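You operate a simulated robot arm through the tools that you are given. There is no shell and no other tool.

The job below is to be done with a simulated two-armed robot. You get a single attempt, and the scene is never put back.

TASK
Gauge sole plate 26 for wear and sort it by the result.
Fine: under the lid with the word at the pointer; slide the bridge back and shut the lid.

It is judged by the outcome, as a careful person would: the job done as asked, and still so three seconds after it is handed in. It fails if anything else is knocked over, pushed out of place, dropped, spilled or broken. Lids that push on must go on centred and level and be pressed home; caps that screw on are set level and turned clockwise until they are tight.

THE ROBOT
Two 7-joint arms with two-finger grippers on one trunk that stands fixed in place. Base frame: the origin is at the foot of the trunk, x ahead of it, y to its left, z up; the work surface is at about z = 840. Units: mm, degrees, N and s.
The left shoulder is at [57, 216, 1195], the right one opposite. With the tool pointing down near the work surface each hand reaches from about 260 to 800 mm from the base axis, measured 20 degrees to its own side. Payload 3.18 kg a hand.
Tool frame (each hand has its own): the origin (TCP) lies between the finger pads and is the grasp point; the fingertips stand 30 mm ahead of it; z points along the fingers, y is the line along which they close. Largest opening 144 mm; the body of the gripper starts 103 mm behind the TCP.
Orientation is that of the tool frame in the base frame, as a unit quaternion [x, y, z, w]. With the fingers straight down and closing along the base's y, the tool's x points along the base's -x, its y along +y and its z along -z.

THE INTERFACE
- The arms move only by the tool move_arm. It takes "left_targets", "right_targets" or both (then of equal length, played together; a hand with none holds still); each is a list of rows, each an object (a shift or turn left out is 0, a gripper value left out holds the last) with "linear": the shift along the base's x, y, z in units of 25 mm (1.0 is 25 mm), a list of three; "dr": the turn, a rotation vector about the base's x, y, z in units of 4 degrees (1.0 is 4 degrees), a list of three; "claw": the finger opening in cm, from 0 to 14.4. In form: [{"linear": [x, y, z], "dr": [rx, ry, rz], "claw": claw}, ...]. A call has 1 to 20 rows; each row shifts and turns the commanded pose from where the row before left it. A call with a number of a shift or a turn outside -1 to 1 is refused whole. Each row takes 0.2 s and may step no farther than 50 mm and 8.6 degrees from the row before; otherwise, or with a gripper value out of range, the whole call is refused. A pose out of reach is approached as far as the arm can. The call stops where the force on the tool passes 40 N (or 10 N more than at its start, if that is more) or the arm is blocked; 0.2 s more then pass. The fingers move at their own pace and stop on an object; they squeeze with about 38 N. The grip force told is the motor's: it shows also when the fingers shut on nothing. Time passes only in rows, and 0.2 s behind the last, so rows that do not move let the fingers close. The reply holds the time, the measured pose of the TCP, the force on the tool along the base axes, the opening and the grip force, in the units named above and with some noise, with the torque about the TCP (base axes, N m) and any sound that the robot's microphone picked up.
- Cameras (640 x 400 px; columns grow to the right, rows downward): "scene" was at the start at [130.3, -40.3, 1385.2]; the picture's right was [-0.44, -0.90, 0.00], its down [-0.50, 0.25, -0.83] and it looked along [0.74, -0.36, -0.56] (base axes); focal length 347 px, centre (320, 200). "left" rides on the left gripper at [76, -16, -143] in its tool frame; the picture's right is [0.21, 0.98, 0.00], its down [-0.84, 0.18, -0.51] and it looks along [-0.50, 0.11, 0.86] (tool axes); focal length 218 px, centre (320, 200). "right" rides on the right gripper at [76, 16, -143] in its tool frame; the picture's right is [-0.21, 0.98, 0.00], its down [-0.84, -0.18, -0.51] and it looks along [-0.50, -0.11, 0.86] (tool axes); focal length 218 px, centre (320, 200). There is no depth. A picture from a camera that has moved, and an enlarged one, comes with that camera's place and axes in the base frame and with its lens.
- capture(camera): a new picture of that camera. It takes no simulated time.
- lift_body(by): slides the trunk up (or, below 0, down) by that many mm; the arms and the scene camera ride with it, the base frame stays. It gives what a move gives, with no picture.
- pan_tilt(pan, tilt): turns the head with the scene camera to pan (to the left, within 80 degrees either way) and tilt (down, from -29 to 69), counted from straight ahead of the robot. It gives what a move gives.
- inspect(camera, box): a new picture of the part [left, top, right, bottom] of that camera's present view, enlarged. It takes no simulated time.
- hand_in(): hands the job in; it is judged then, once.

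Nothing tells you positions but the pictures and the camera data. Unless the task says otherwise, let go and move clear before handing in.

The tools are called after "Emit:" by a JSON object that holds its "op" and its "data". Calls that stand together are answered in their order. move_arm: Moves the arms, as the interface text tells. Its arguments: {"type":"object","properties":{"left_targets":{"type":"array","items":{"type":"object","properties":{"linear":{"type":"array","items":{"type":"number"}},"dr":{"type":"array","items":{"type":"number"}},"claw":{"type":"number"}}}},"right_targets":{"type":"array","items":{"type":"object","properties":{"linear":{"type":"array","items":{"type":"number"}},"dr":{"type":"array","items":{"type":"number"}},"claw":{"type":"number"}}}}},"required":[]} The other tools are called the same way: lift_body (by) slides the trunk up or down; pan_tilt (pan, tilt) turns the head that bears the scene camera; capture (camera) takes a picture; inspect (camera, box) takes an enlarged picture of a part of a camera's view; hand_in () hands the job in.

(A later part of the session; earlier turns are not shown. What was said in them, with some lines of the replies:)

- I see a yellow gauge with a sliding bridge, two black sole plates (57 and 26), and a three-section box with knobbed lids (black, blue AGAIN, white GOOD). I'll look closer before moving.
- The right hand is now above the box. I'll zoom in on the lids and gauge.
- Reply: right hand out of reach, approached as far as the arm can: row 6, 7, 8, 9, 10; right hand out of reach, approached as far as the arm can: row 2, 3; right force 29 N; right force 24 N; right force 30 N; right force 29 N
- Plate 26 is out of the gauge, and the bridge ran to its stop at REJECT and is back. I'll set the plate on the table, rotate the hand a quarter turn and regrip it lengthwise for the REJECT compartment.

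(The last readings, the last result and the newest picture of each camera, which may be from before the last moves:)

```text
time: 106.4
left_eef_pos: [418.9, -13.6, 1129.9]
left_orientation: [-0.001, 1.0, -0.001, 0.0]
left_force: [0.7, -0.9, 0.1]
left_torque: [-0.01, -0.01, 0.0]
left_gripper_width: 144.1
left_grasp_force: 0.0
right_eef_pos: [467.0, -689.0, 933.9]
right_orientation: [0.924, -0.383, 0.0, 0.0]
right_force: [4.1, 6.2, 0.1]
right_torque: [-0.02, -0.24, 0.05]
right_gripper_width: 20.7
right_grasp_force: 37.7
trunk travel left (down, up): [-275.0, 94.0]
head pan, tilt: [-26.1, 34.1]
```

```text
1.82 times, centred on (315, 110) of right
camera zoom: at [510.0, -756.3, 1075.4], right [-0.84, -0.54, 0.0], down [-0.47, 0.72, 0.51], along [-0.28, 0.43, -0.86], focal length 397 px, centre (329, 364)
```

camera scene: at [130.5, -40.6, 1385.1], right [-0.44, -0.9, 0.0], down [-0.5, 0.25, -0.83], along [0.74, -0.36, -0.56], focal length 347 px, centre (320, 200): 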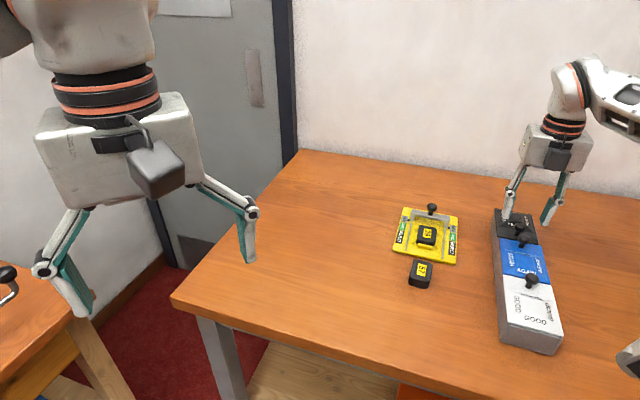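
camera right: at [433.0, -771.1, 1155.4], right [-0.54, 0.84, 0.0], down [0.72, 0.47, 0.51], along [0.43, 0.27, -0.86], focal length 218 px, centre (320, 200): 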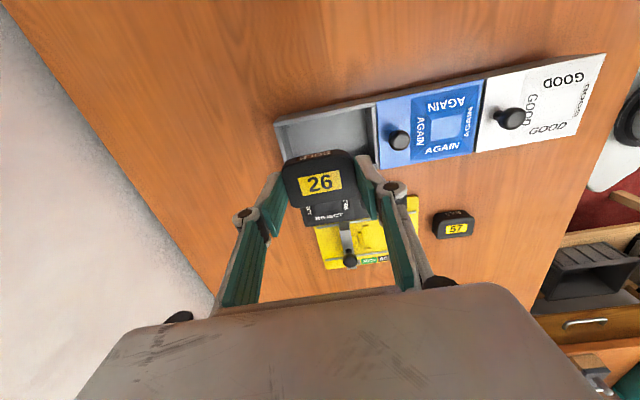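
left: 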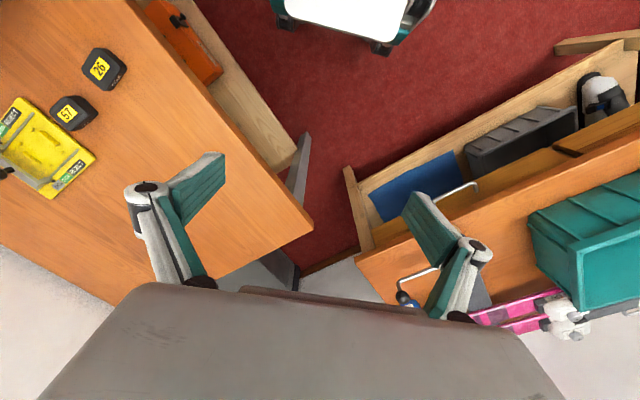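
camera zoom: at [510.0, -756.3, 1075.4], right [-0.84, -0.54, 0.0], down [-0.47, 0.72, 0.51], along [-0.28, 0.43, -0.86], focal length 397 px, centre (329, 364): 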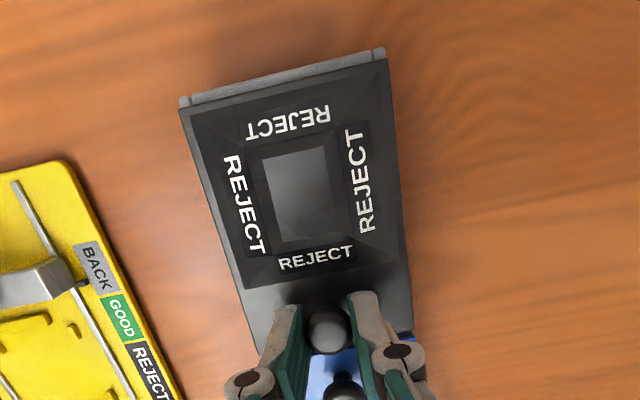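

Emit:
{"op": "inspect", "data": {"camera": "scene", "box": [495, 275, 570, 360]}}

Emit:
{"op": "inspect", "data": {"camera": "scene", "box": [485, 200, 550, 250]}}

Emit:
{"op": "inspect", "data": {"camera": "scene", "box": [480, 200, 580, 360]}}

```text
4.71 times, centred on (532, 318) of scene
camera zoom: at [130.7, -39.7, 1385.1], right [-0.44, -0.9, 0.0], down [-0.5, 0.25, -0.83], along [0.74, -0.36, -0.56], focal length 1633 px, centre (-680, -353)
```

zoom: 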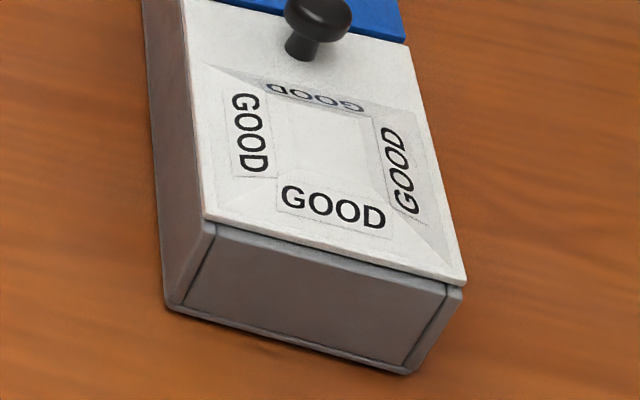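

```text
8.00 times, centred on (518, 225) of scene
camera zoom: at [130.7, -39.7, 1385.1], right [-0.44, -0.9, 0.0], down [-0.5, 0.25, -0.83], along [0.74, -0.36, -0.56], focal length 2776 px, centre (-1260, 0)
```

zoom: 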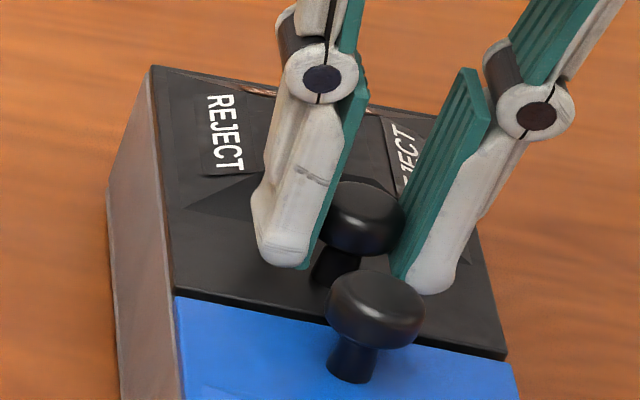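

```text
2.50 times, centred on (530, 280) of scene
camera zoom: at [130.7, -39.7, 1385.1], right [-0.44, -0.9, 0.0], down [-0.5, 0.25, -0.83], along [0.74, -0.36, -0.56], focal length 868 px, centre (-205, 0)
```

zoom: 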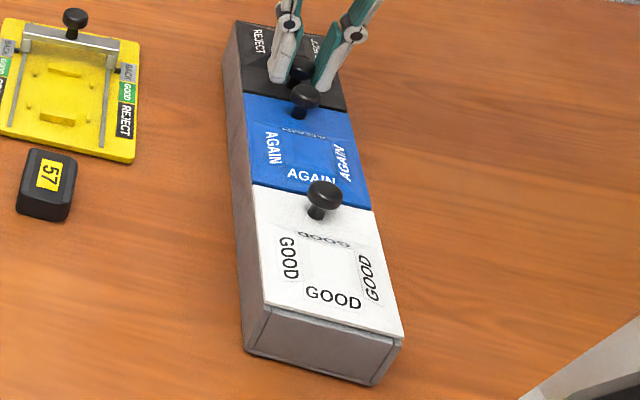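

Emit:
{"op": "move_arm", "data": {"right_targets": [{"linear": [-0.057, 0.057, 0]}, {"linear": [-0.057, 0.057, 0]}, {"linear": [-0.057, 0.057, 0]}, {}]}}

Emit:
{"op": "inspect", "data": {"camera": "scene", "box": [495, 275, 570, 360]}}

Emit:
{"op": "inspect", "data": {"camera": "scene", "box": [485, 200, 550, 250]}}

```text
time: 107.4
left_eef_pos: [419.5, -14.4, 1129.2]
left_orientation: [0.0, 1.0, -0.001, -0.001]
left_force: [0.0, -0.4, 0.0]
left_torque: [0.0, 0.01, 0.03]
left_gripper_width: 144.0
left_grasp_force: 0.0
right_eef_pos: [463.3, -687.6, 932.8]
right_orientation: [0.923, -0.385, 0.002, 0.002]
right_force: [16.6, -9.9, 4.1]
right_torque: [-0.57, -0.58, 0.05]
right_gripper_width: 20.8
right_grasp_force: 38.5
trunk travel left (down, up): [-275.0, 94.0]
head pan, tilt: [-26.1, 34.1]
```

```text
4.71 times, centred on (532, 318) of scene
camera zoom: at [131.9, -41.0, 1385.1], right [-0.44, -0.9, 0.0], down [-0.5, 0.25, -0.83], along [0.74, -0.36, -0.56], focal length 1633 px, centre (-680, -353)
```

zoom: 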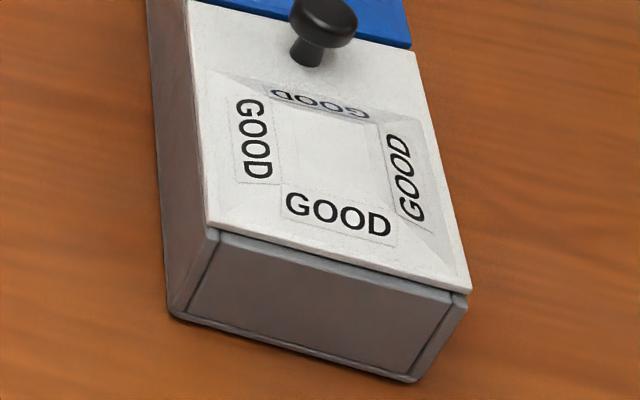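

```text
8.00 times, centred on (518, 225) of scene
camera zoom: at [131.9, -41.0, 1385.1], right [-0.44, -0.9, 0.0], down [-0.5, 0.25, -0.83], along [0.74, -0.36, -0.56], focal length 2776 px, centre (-1260, 0)
```

zoom: 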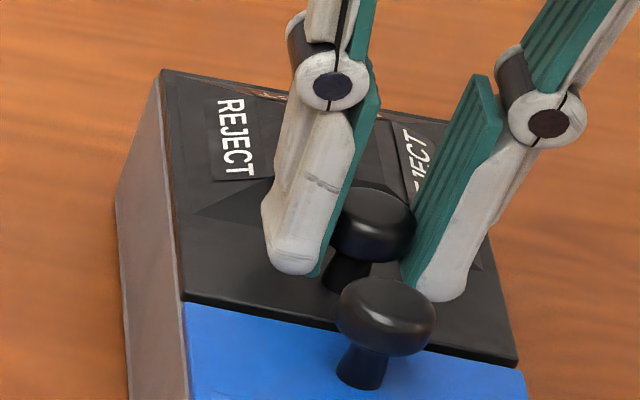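

Emit:
{"op": "move_arm", "data": {"right_targets": [{"linear": [-0.057, 0.057, 0]}, {"linear": [-0.057, 0.057, 0]}, {"linear": [-0.057, 0.057, 0]}, {}]}}

Emit:
{"op": "inspect", "data": {"camera": "scene", "box": [495, 275, 570, 360]}}

Emit:
{"op": "inspect", "data": {"camera": "scene", "box": [485, 200, 550, 250]}}

```text
time: 108.4
left_eef_pos: [419.9, -14.6, 1128.8]
left_orientation: [-0.001, 1.0, 0.0, -0.001]
left_force: [-0.5, 0.4, 0.2]
left_torque: [-0.02, 0.03, -0.02]
left_gripper_width: 143.9
left_grasp_force: 0.1
right_eef_pos: [458.5, -683.9, 931.8]
right_orientation: [0.923, -0.385, 0.001, 0.002]
right_force: [15.1, -18.0, 8.9]
right_torque: [-0.36, -0.24, 0.01]
right_gripper_width: 20.6
right_grasp_force: 38.3
trunk travel left (down, up): [-275.0, 94.0]
head pan, tilt: [-26.1, 34.1]
```

```text
4.71 times, centred on (532, 318) of scene
camera zoom: at [131.4, -41.4, 1385.1], right [-0.44, -0.9, 0.0], down [-0.5, 0.25, -0.83], along [0.74, -0.36, -0.56], focal length 1633 px, centre (-680, -353)
```

zoom: 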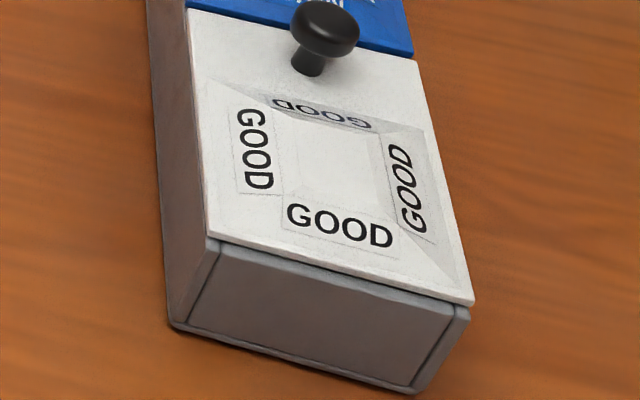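

```text
8.00 times, centred on (518, 225) of scene
camera zoom: at [131.4, -41.4, 1385.1], right [-0.44, -0.9, 0.0], down [-0.5, 0.25, -0.83], along [0.74, -0.36, -0.56], focal length 2776 px, centre (-1260, 0)
```

zoom: 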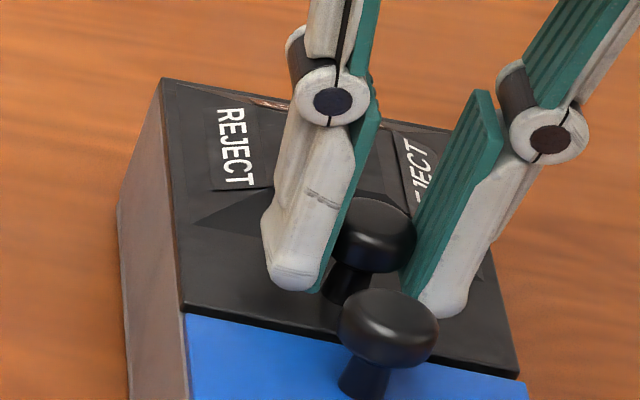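

Emit:
{"op": "move_arm", "data": {"right_targets": [{"linear": [0.03, -0.03, 0]}, {"claw": 5}, {}, {"linear": [0, 0, 0.6]}, {"linear": [0, 0, 1]}, {"linear": [0, 0, 0.8]}, {}]}}

Emit:
{"op": "inspect", "data": {"camera": "scene", "box": [480, 200, 580, 360]}}

Emit:
{"op": "inspect", "data": {"camera": "scene", "box": [485, 200, 550, 250]}}

Emit:
{"op": "capture", "data": {"camera": "right"}}

```text
time: 110.0
left_eef_pos: [418.5, -13.6, 1129.8]
left_orientation: [-0.001, 1.0, -0.001, 0.0]
left_force: [0.1, 0.6, 0.3]
left_torque: [0.0, -0.01, 0.0]
left_gripper_width: 143.7
left_grasp_force: 0.1
right_eef_pos: [456.4, -680.8, 993.8]
right_orientation: [0.923, -0.384, 0.0, -0.001]
right_force: [-0.5, 0.3, 0.0]
right_torque: [-0.05, 0.0, 0.03]
right_gripper_width: 50.0
right_grasp_force: 0.1
trunk travel left (down, up): [-275.0, 94.0]
head pan, tilt: [-26.1, 34.1]
```

```text
2.50 times, centred on (530, 280) of scene
camera zoom: at [130.4, -40.4, 1385.1], right [-0.44, -0.9, 0.0], down [-0.5, 0.25, -0.83], along [0.74, -0.36, -0.56], focal length 868 px, centre (-205, 0)
```

zoom: 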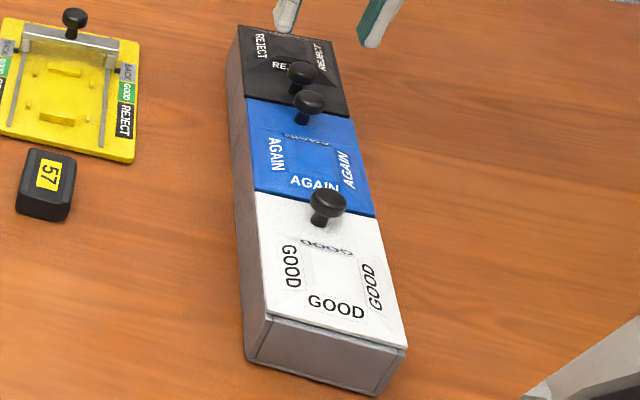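

```text
8.00 times, centred on (518, 225) of scene
camera zoom: at [130.4, -40.4, 1385.1], right [-0.44, -0.9, 0.0], down [-0.5, 0.25, -0.83], along [0.74, -0.36, -0.56], focal length 2776 px, centre (-1260, 0)
```

zoom: 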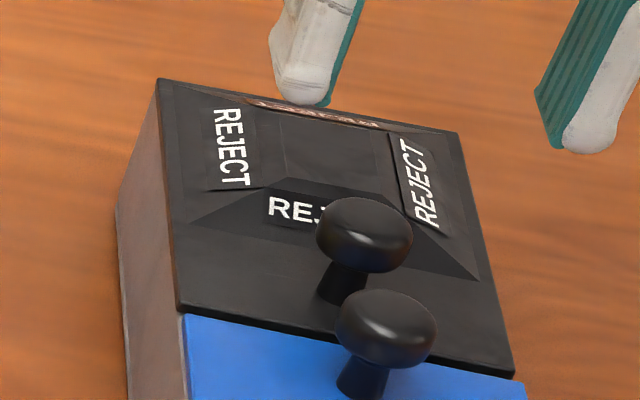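

```text
taken
camera right: at [500.8, -749.4, 1135.1], right [-0.84, -0.54, 0.0], down [-0.47, 0.72, 0.51], along [-0.27, 0.43, -0.86], focal length 218 px, centre (320, 200)
```

right: 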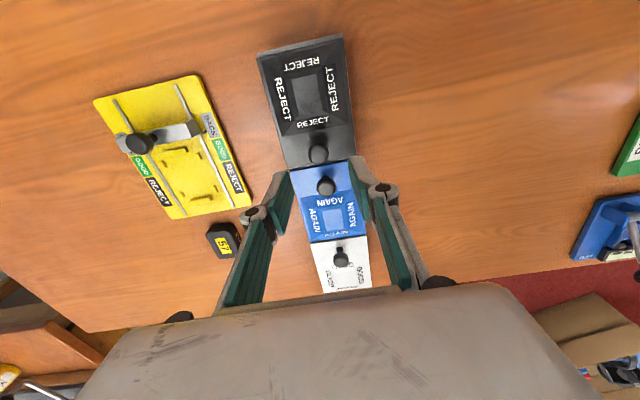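

Emit:
{"op": "move_arm", "data": {"right_targets": [{"linear": [-0.79, -0.52, 0], "claw": 0}, {"linear": [-0.79, -0.52, 0]}, {"linear": [-0.79, -0.52, 0]}, {"linear": [0, 0, -0.9]}, {"linear": [0, 0, -0.9]}, {}]}}

Emit:
{"op": "inspect", "data": {"camera": "right", "box": [200, 60, 420, 240]}}

Emit:
{"op": "inspect", "data": {"camera": "scene", "box": [480, 180, 600, 280]}}

```text
time: 111.4
left_eef_pos: [419.3, -14.9, 1130.3]
left_orientation: [-0.001, 1.0, -0.001, 0.0]
left_force: [0.3, -0.3, -0.2]
left_torque: [0.01, 0.01, 0.02]
left_gripper_width: 144.3
left_grasp_force: 0.0
right_eef_pos: [398.0, -720.1, 948.5]
right_orientation: [0.923, -0.384, 0.0, 0.0]
right_force: [-0.7, -0.6, 0.0]
right_torque: [-0.04, 0.02, 0.01]
right_gripper_width: 0.1
right_grasp_force: 30.5
trunk travel left (down, up): [-275.0, 94.0]
head pan, tilt: [-26.1, 34.1]
```

```text
2.22 times, centred on (310, 150) of right
camera zoom: at [441.7, -787.8, 1090.5], right [-0.84, -0.54, 0.0], down [-0.47, 0.72, 0.51], along [-0.27, 0.43, -0.86], focal length 485 px, centre (342, 311)
```

zoom: 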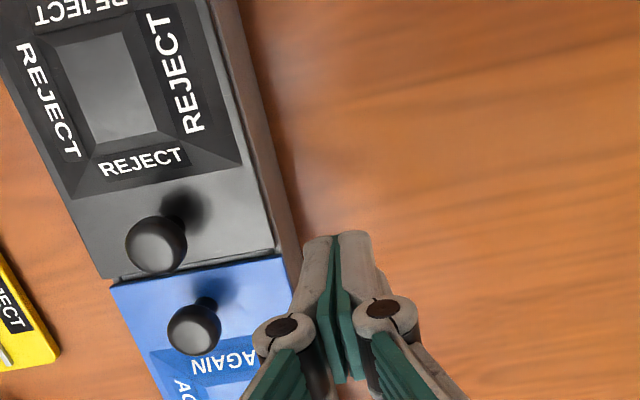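

```text
4.00 times, centred on (540, 230) of scene
camera zoom: at [130.5, -40.3, 1385.1], right [-0.44, -0.9, 0.0], down [-0.5, 0.25, -0.83], along [0.74, -0.36, -0.56], focal length 1388 px, centre (-560, 80)
```

zoom: 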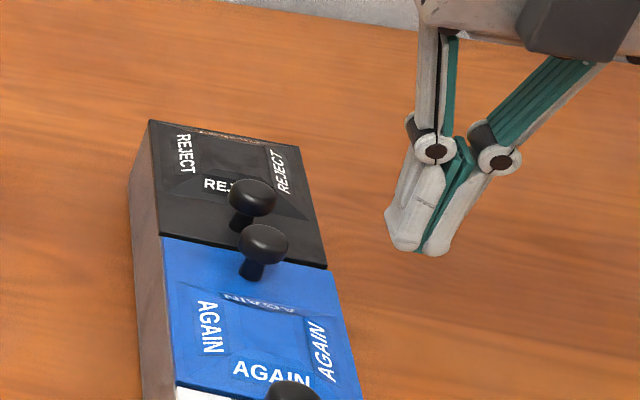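

Emit:
{"op": "move_arm", "data": {"right_targets": [{"linear": [0, 0, -0.9]}, {"linear": [0, 0, -0.9]}, {"linear": [0.1, 0.1, 0]}, {"linear": [0.1, 0.1, 0]}, {"linear": [0.08, 0.08, 0]}, {}]}}

Emit:
{"op": "inspect", "data": {"camera": "right", "box": [200, 60, 420, 240]}}

Emit:
{"op": "inspect", "data": {"camera": "scene", "box": [480, 180, 600, 280]}}

```text
time: 112.8
left_eef_pos: [418.3, -14.3, 1130.6]
left_orientation: [-0.001, 1.0, -0.001, 0.0]
left_force: [-0.3, 0.7, 0.8]
left_torque: [0.02, 0.0, -0.01]
left_gripper_width: 143.9
left_grasp_force: 0.0
right_eef_pos: [405.6, -713.9, 902.4]
right_orientation: [0.923, -0.384, 0.0, -0.001]
right_force: [0.1, -0.2, -0.4]
right_torque: [0.02, -0.03, -0.01]
right_gripper_width: 0.0
right_grasp_force: 30.6
trunk travel left (down, up): [-275.0, 94.0]
head pan, tilt: [-26.1, 34.1]
```

```text
2.22 times, centred on (310, 150) of right
camera zoom: at [449.0, -781.4, 1045.6], right [-0.84, -0.54, 0.0], down [-0.47, 0.72, 0.51], along [-0.27, 0.43, -0.86], focal length 485 px, centre (342, 311)
```

zoom: 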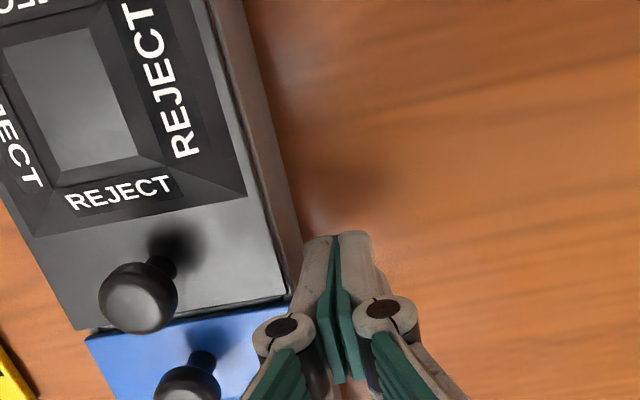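

```text
4.00 times, centred on (540, 230) of scene
camera zoom: at [130.3, -40.4, 1385.2], right [-0.44, -0.9, 0.0], down [-0.5, 0.25, -0.83], along [0.74, -0.36, -0.56], focal length 1388 px, centre (-560, 80)
```

zoom: 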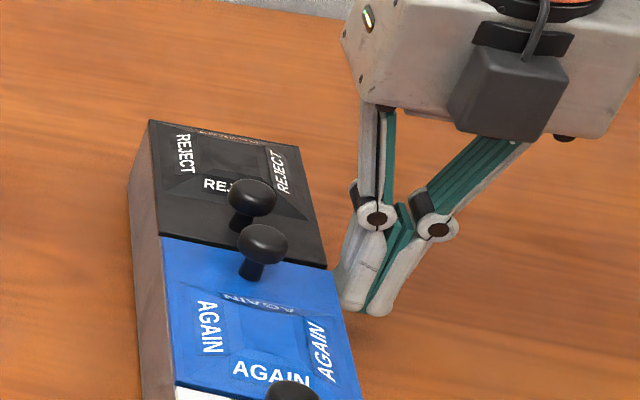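

Emit:
{"op": "move_arm", "data": {"right_targets": [{"linear": [0.06, 0.06, 0]}, {"linear": [0.06, 0.06, 0]}, {}]}}

Emit:
{"op": "inspect", "data": {"camera": "scene", "box": [480, 180, 600, 280]}}

```text
time: 113.6
left_eef_pos: [419.3, -13.4, 1130.2]
left_orientation: [-0.001, 1.0, 0.0, 0.001]
left_force: [0.0, -0.4, -0.2]
left_torque: [-0.02, 0.03, -0.01]
left_gripper_width: 143.9
left_grasp_force: 0.0
right_eef_pos: [409.6, -710.4, 903.2]
right_orientation: [0.923, -0.384, 0.0, 0.0]
right_force: [-0.4, -0.1, 0.0]
right_torque: [-0.01, -0.01, -0.01]
right_gripper_width: 0.0
right_grasp_force: 30.5
trunk travel left (down, up): [-275.0, 94.0]
head pan, tilt: [-26.1, 34.1]
```

```text
4.00 times, centred on (540, 230) of scene
camera zoom: at [130.3, -40.3, 1385.2], right [-0.44, -0.9, 0.0], down [-0.5, 0.25, -0.83], along [0.74, -0.36, -0.56], focal length 1388 px, centre (-560, 80)
```

zoom: 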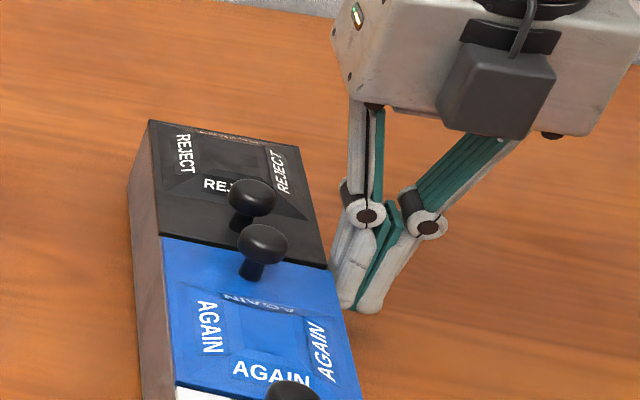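

Emit:
{"op": "move_arm", "data": {"right_targets": [{"linear": [0.06, 0.06, 0]}, {"linear": [0.06, 0.06, 0]}, {}]}}

Emit:
{"op": "inspect", "data": {"camera": "scene", "box": [480, 180, 600, 280]}}

```text
time: 114.4
left_eef_pos: [418.0, -15.1, 1129.8]
left_orientation: [-0.001, 1.0, 0.0, 0.001]
left_force: [0.0, -0.1, -0.2]
left_torque: [0.02, 0.02, 0.0]
left_gripper_width: 143.7
left_grasp_force: 0.0
right_eef_pos: [409.8, -710.8, 902.7]
right_orientation: [0.923, -0.386, 0.001, 0.001]
right_force: [-7.6, -7.1, 1.3]
right_torque: [-0.1, 0.07, -0.11]
right_gripper_width: 0.1
right_grasp_force: 31.1
trunk travel left (down, up): [-275.0, 94.0]
head pan, tilt: [-26.1, 34.1]
```

```text
4.00 times, centred on (540, 230) of scene
camera zoom: at [129.4, -40.9, 1385.3], right [-0.44, -0.9, 0.0], down [-0.5, 0.25, -0.83], along [0.74, -0.36, -0.56], focal length 1388 px, centre (-560, 80)
```

zoom: 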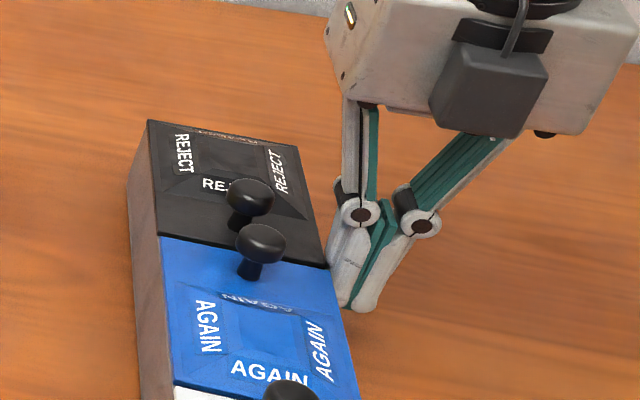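

Emit:
{"op": "move_arm", "data": {"right_targets": [{"linear": [0.06, 0.06, 0]}, {"linear": [0.06, 0.06, 0]}, {}]}}

Emit:
{"op": "inspect", "data": {"camera": "scene", "box": [480, 200, 580, 360]}}

Emit:
{"op": "inspect", "data": {"camera": "scene", "box": [485, 200, 550, 250]}}

```text
time: 115.2
left_eef_pos: [417.0, -14.2, 1130.8]
left_orientation: [-0.001, 1.0, 0.0, 0.0]
left_force: [-1.1, 0.3, 0.2]
left_torque: [0.0, -0.01, 0.01]
left_gripper_width: 144.0
left_grasp_force: 0.0
right_eef_pos: [413.2, -707.8, 903.0]
right_orientation: [0.923, -0.384, 0.002, 0.0]
right_force: [-11.1, -16.3, 6.4]
right_torque: [-0.23, 0.11, -0.07]
right_gripper_width: 0.0
right_grasp_force: 30.9
trunk travel left (down, up): [-275.0, 94.0]
head pan, tilt: [-26.1, 34.1]
```

```text
2.50 times, centred on (530, 280) of scene
camera zoom: at [128.8, -41.5, 1385.3], right [-0.44, -0.9, 0.0], down [-0.5, 0.25, -0.83], along [0.74, -0.36, -0.56], focal length 868 px, centre (-205, 0)
```

zoom: 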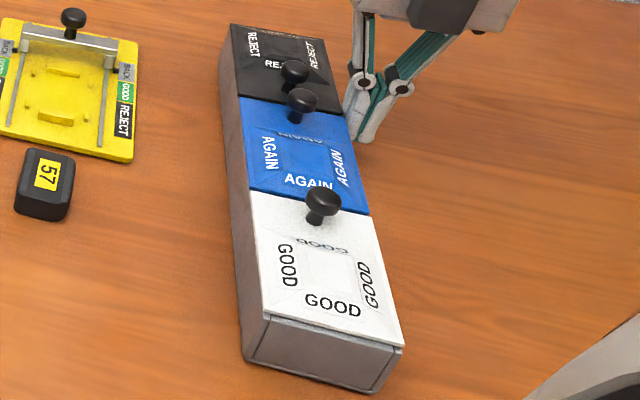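

```text
8.00 times, centred on (518, 225) of scene
camera zoom: at [128.8, -41.5, 1385.3], right [-0.44, -0.9, 0.0], down [-0.5, 0.25, -0.83], along [0.74, -0.36, -0.56], focal length 2776 px, centre (-1260, 0)
```

zoom: 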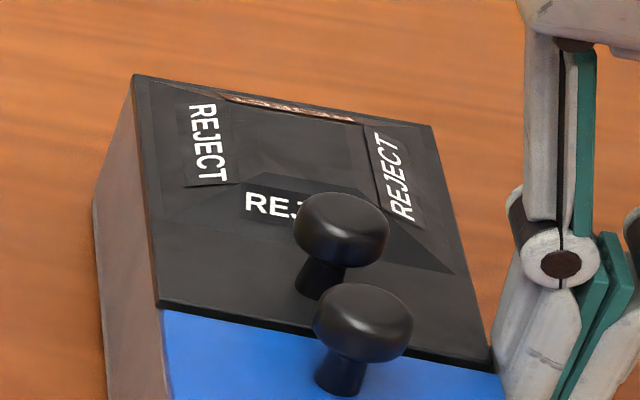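

Emit:
{"op": "move_arm", "data": {"right_targets": [{"linear": [0.04, 0.04, 0]}, {}, {"linear": [-0.4, -0.4, 0]}, {"linear": [-0.4, -0.4, 0]}, {"linear": [0, 0, 1]}, {"linear": [0, 0, 1]}, {"linear": [0, 0, 1]}, {"linear": [0, 0, 0.6], "claw": 5}, {}]}}

Emit:
{"op": "inspect", "data": {"camera": "scene", "box": [480, 200, 580, 360]}}

Emit:
{"op": "inspect", "data": {"camera": "scene", "box": [485, 200, 550, 250]}}

Emit:
{"op": "inspect", "data": {"camera": "right", "box": [160, 40, 400, 240]}}

```text
time: 117.2
left_eef_pos: [418.3, -14.4, 1130.0]
left_orientation: [-0.001, 1.0, -0.001, 0.0]
left_force: [-0.5, 0.1, -0.2]
left_torque: [-0.02, -0.01, 0.01]
left_gripper_width: 144.2
left_grasp_force: 0.2
right_eef_pos: [395.4, -724.6, 992.9]
right_orientation: [0.923, -0.385, 0.001, 0.001]
right_force: [0.0, -0.7, 0.3]
right_torque: [-0.01, -0.01, -0.01]
right_gripper_width: 49.8
right_grasp_force: 0.0
trunk travel left (down, up): [-275.0, 94.0]
head pan, tilt: [-26.1, 34.1]
```

```text
2.50 times, centred on (530, 280) of scene
camera zoom: at [130.4, -40.4, 1385.1], right [-0.44, -0.9, 0.0], down [-0.5, 0.25, -0.83], along [0.74, -0.36, -0.56], focal length 868 px, centre (-205, 0)
```

zoom: 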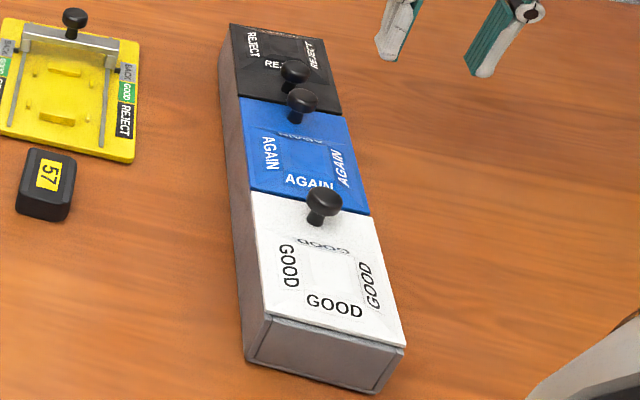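

```text
8.00 times, centred on (518, 225) of scene
camera zoom: at [130.4, -40.4, 1385.1], right [-0.44, -0.9, 0.0], down [-0.5, 0.25, -0.83], along [0.74, -0.36, -0.56], focal length 2776 px, centre (-1260, 0)
```

zoom: 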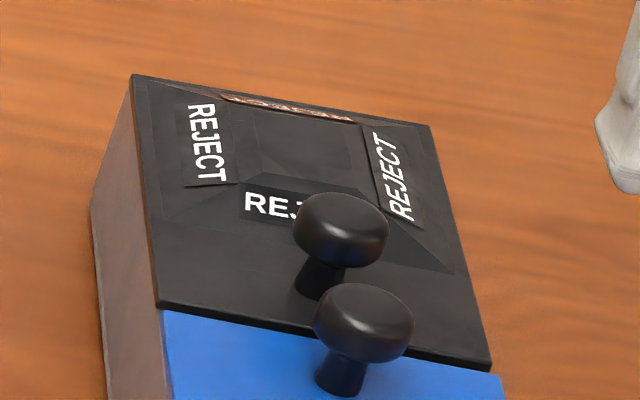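

```text
2.00 times, centred on (280, 140) of right
camera zoom: at [438.6, -791.3, 1135.0], right [-0.84, -0.54, 0.0], down [-0.47, 0.72, 0.51], along [-0.27, 0.43, -0.86], focal length 436 px, centre (400, 320)
```

zoom: 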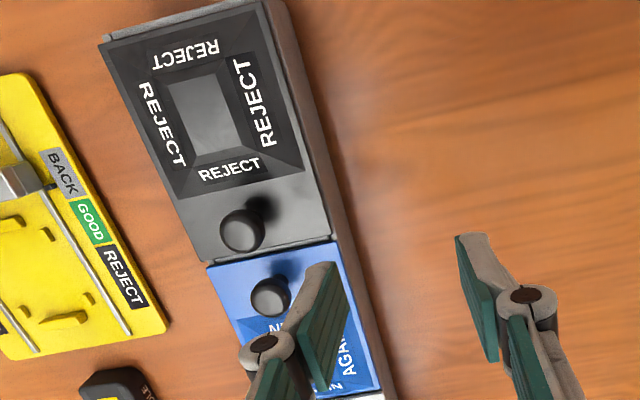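

Emit:
{"op": "move_arm", "data": {"right_targets": [{"linear": [0.93, 0.55, 0], "claw": 6}, {"linear": [0.93, 0.55, 0]}, {"linear": [0.94, 0.55, 0]}, {"linear": [0, 0, -0.7]}, {}]}}

Emit:
{"op": "inspect", "data": {"camera": "right", "box": [230, 40, 410, 240]}}

Emit:
{"op": "inspect", "data": {"camera": "scene", "box": [480, 180, 570, 270]}}

```text
time: 118.4
left_eef_pos: [418.9, -13.6, 1129.2]
left_orientation: [-0.001, 1.0, -0.001, 0.001]
left_force: [0.6, 0.2, 0.3]
left_torque: [-0.02, 0.0, 0.0]
left_gripper_width: 143.9
left_grasp_force: 0.1
right_eef_pos: [466.1, -682.6, 974.1]
right_orientation: [0.923, -0.385, 0.001, -0.001]
right_force: [-0.3, -0.1, 0.5]
right_torque: [-0.02, 0.01, -0.02]
right_gripper_width: 59.9
right_grasp_force: 0.1
trunk travel left (down, up): [-275.0, 94.0]
head pan, tilt: [-26.1, 34.1]
```

```text
2.00 times, centred on (320, 140) of right
camera zoom: at [509.8, -749.5, 1117.7], right [-0.84, -0.54, 0.0], down [-0.47, 0.72, 0.51], along [-0.27, 0.43, -0.86], focal length 436 px, centre (320, 320)
```

zoom: 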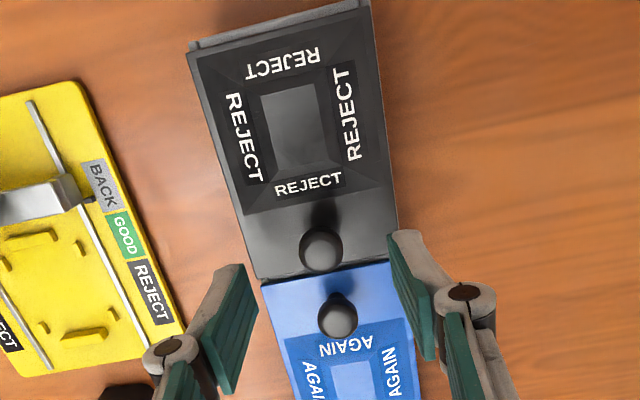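

```text
4.44 times, centred on (525, 225) of scene
camera zoom: at [130.5, -39.8, 1385.2], right [-0.44, -0.9, 0.0], down [-0.5, 0.25, -0.83], along [0.74, -0.36, -0.56], focal length 1542 px, centre (-591, 89)
```

zoom: 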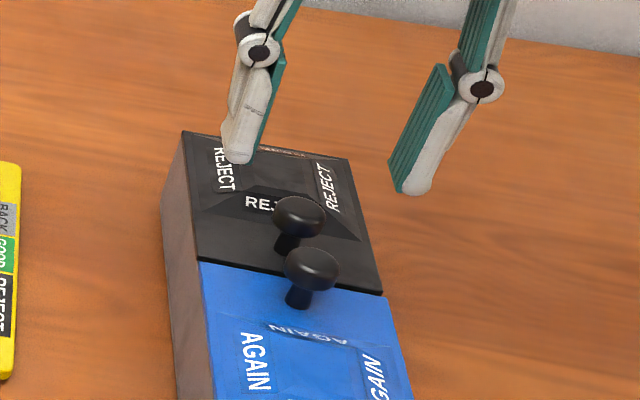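

Emit:
{"op": "move_arm", "data": {"right_targets": [{"linear": [0, 0, -0.9]}, {"linear": [0, 0, -0.74]}, {}, {"claw": 0}, {}, {}, {"linear": [-0.05, -0.05, 0]}, {}]}}

Emit:
{"op": "inspect", "data": {"camera": "scene", "box": [485, 200, 550, 250]}}

```text
time: 120.2
left_eef_pos: [419.3, -13.7, 1130.0]
left_orientation: [0.0, 1.0, -0.001, 0.0]
left_force: [0.5, -0.1, -0.7]
left_torque: [0.0, 0.03, -0.03]
left_gripper_width: 144.0
left_grasp_force: 0.0
right_eef_pos: [464.2, -683.4, 934.2]
right_orientation: [0.923, -0.385, 0.0, 0.0]
right_force: [0.3, 3.8, 0.1]
right_torque: [-0.03, -0.12, 0.01]
right_gripper_width: 20.8
right_grasp_force: 38.1
trunk travel left (down, up): [-275.0, 94.0]
head pan, tilt: [-26.1, 34.1]
```

```text
8.00 times, centred on (518, 225) of scene
camera zoom: at [130.3, -39.9, 1385.2], right [-0.44, -0.9, 0.0], down [-0.5, 0.25, -0.83], along [0.74, -0.36, -0.56], focal length 2776 px, centre (-1260, 0)
```

zoom: 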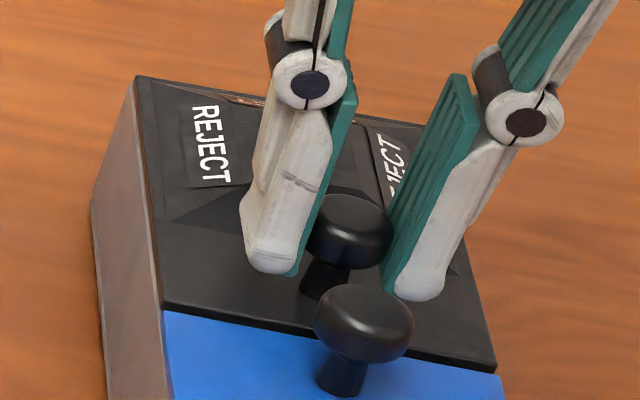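

Emit:
{"op": "move_arm", "data": {"right_targets": [{"linear": [-0.03, -0.03, 0]}, {}, {"linear": [0.02, 0.02, 0]}, {"claw": 3}, {"claw": 6}, {}, {"linear": [0, 0, 0.8]}, {"linear": [0, 0, 1]}, {"linear": [0, 0, 1]}, {}]}}

Emit:
{"op": "inspect", "data": {"camera": "scene", "box": [485, 200, 550, 250]}}

Emit:
{"op": "inspect", "data": {"camera": "right", "box": [230, 20, 410, 220]}}

Emit:
{"op": "inspect", "data": {"camera": "scene", "box": [380, 190, 580, 360]}}

```text
time: 122.4
left_eef_pos: [418.4, -12.9, 1129.2]
left_orientation: [-0.002, 1.0, 0.0, 0.0]
left_force: [-0.7, -1.2, 0.5]
left_torque: [0.04, -0.02, 0.0]
left_gripper_width: 144.0
left_grasp_force: 0.2
right_eef_pos: [464.0, -684.2, 1001.9]
right_orientation: [0.923, -0.384, 0.0, 0.0]
right_force: [-0.3, -1.1, -0.3]
right_torque: [0.03, -0.02, 0.0]
right_gripper_width: 60.1
right_grasp_force: 0.0
trunk travel left (down, up): [-275.0, 94.0]
head pan, tilt: [-26.1, 34.1]
```

```text
8.00 times, centred on (518, 225) of scene
camera zoom: at [130.6, -40.8, 1385.1], right [-0.44, -0.9, 0.0], down [-0.5, 0.25, -0.83], along [0.74, -0.36, -0.56], focal length 2776 px, centre (-1260, 0)
```

zoom: 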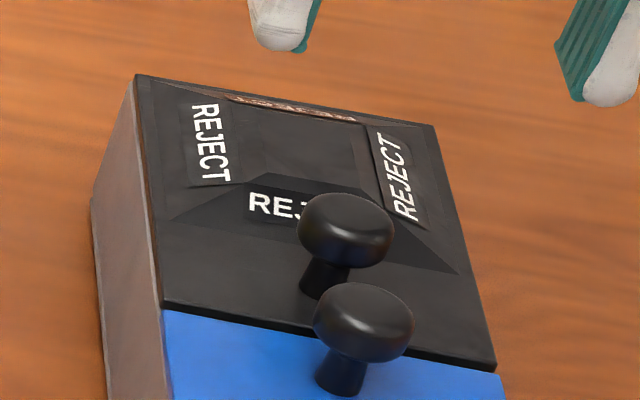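

```text
2.00 times, centred on (320, 120) of right
camera zoom: at [507.1, -751.7, 1145.5], right [-0.84, -0.54, 0.0], down [-0.47, 0.72, 0.51], along [-0.27, 0.43, -0.86], focal length 436 px, centre (320, 360)
```

zoom: 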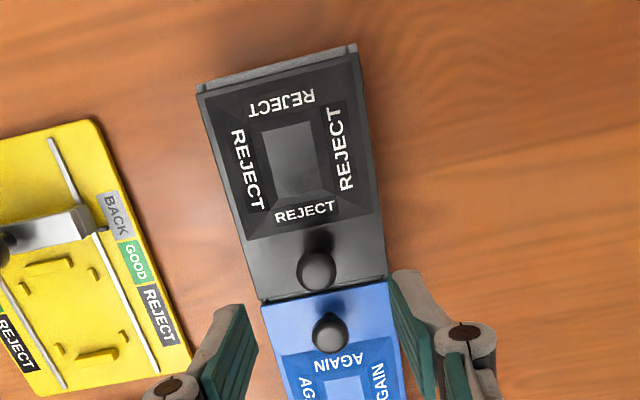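

```text
2.35 times, centred on (480, 275) of scene
camera zoom: at [130.6, -40.8, 1385.1], right [-0.44, -0.9, 0.0], down [-0.5, 0.25, -0.83], along [0.74, -0.36, -0.56], focal length 816 px, centre (-56, 24)
```

zoom: 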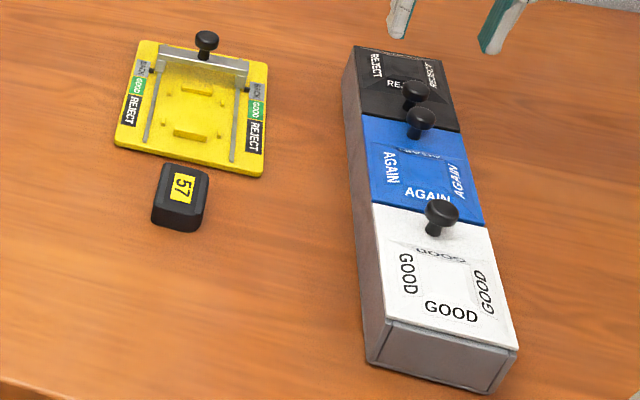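

Emit:
{"op": "move_arm", "data": {"right_targets": [{"linear": [0, 0, 1]}, {"linear": [0, 0, 1]}, {"linear": [0, 0, 1]}, {}]}}

Emit:
{"op": "inspect", "data": {"camera": "scene", "box": [385, 195, 465, 270]}}

Emit:
{"op": "capture", "data": {"camera": "scene"}}

```text
time: 123.4
left_eef_pos: [418.2, -14.3, 1129.7]
left_orientation: [0.0, 1.0, 0.0, 0.0]
left_force: [0.3, -0.4, -0.5]
left_torque: [0.02, 0.0, -0.01]
left_gripper_width: 144.2
left_grasp_force: 0.2
right_eef_pos: [466.1, -685.5, 1076.8]
right_orientation: [0.923, -0.384, 0.0, 0.0]
right_force: [0.1, 0.1, -0.1]
right_torque: [0.0, 0.02, 0.0]
right_gripper_width: 59.9
right_grasp_force: 0.2
trunk travel left (down, up): [-275.0, 94.0]
head pan, tilt: [-26.1, 34.1]
```

```text
5.33 times, centred on (425, 232) of scene
camera zoom: at [130.5, -40.9, 1385.1], right [-0.44, -0.9, 0.0], down [-0.5, 0.25, -0.83], along [0.74, -0.36, -0.56], focal length 1851 px, centre (-240, 27)
```

zoom: 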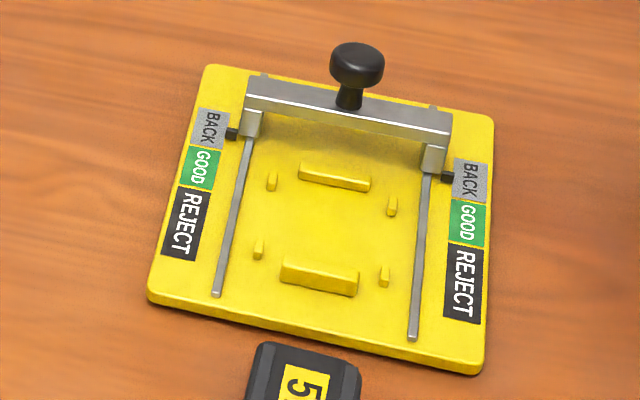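

```text
taken
camera scene: at [130.5, -40.9, 1385.1], right [-0.44, -0.9, 0.0], down [-0.5, 0.25, -0.83], along [0.74, -0.36, -0.56], focal length 347 px, centre (320, 200)
```

scene: 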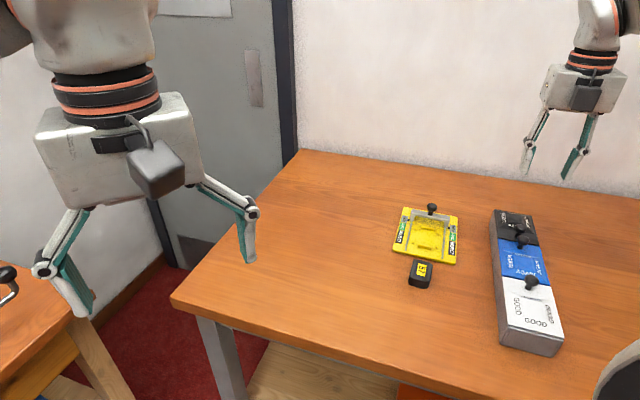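

Plate 26 gauged as REJECT and is now in the REJECT compartment with its lid slid shut. The bridge is back at BACK, the gauge and box are where they started to within a couple of millimetres, and the hands are clear. I'm handing in.

Emit:
{"op": "hand_in", "data": {}}

```text
The job is handed in.
```

Plate 26 gauged as REJECT, so I put it in the black REJECT compartment and slid the lid shut. The bridge passed over the plate without catching and ran to its stop with the pointer on REJECT. It is now back at BACK.

- **Gauge moved:** the bridge hit its end stop and dragged the gauge several millimetres. I pushed it back using the bridge, and it now sits within about 2 mm of where it started.
- **Box moved:** I first tried to lift the REJECT lid, but it slides sideways. That tipped and shifted the box by up to about 10 mm, and I nudged it back. It also ended within about 2 mm of its starting place.
- **Not checked:** I gauged the plate number-side up and never looked at its underside.

Plate 57 and the other two lids were not handled. The GOOD and AGAIN lids stayed shut.
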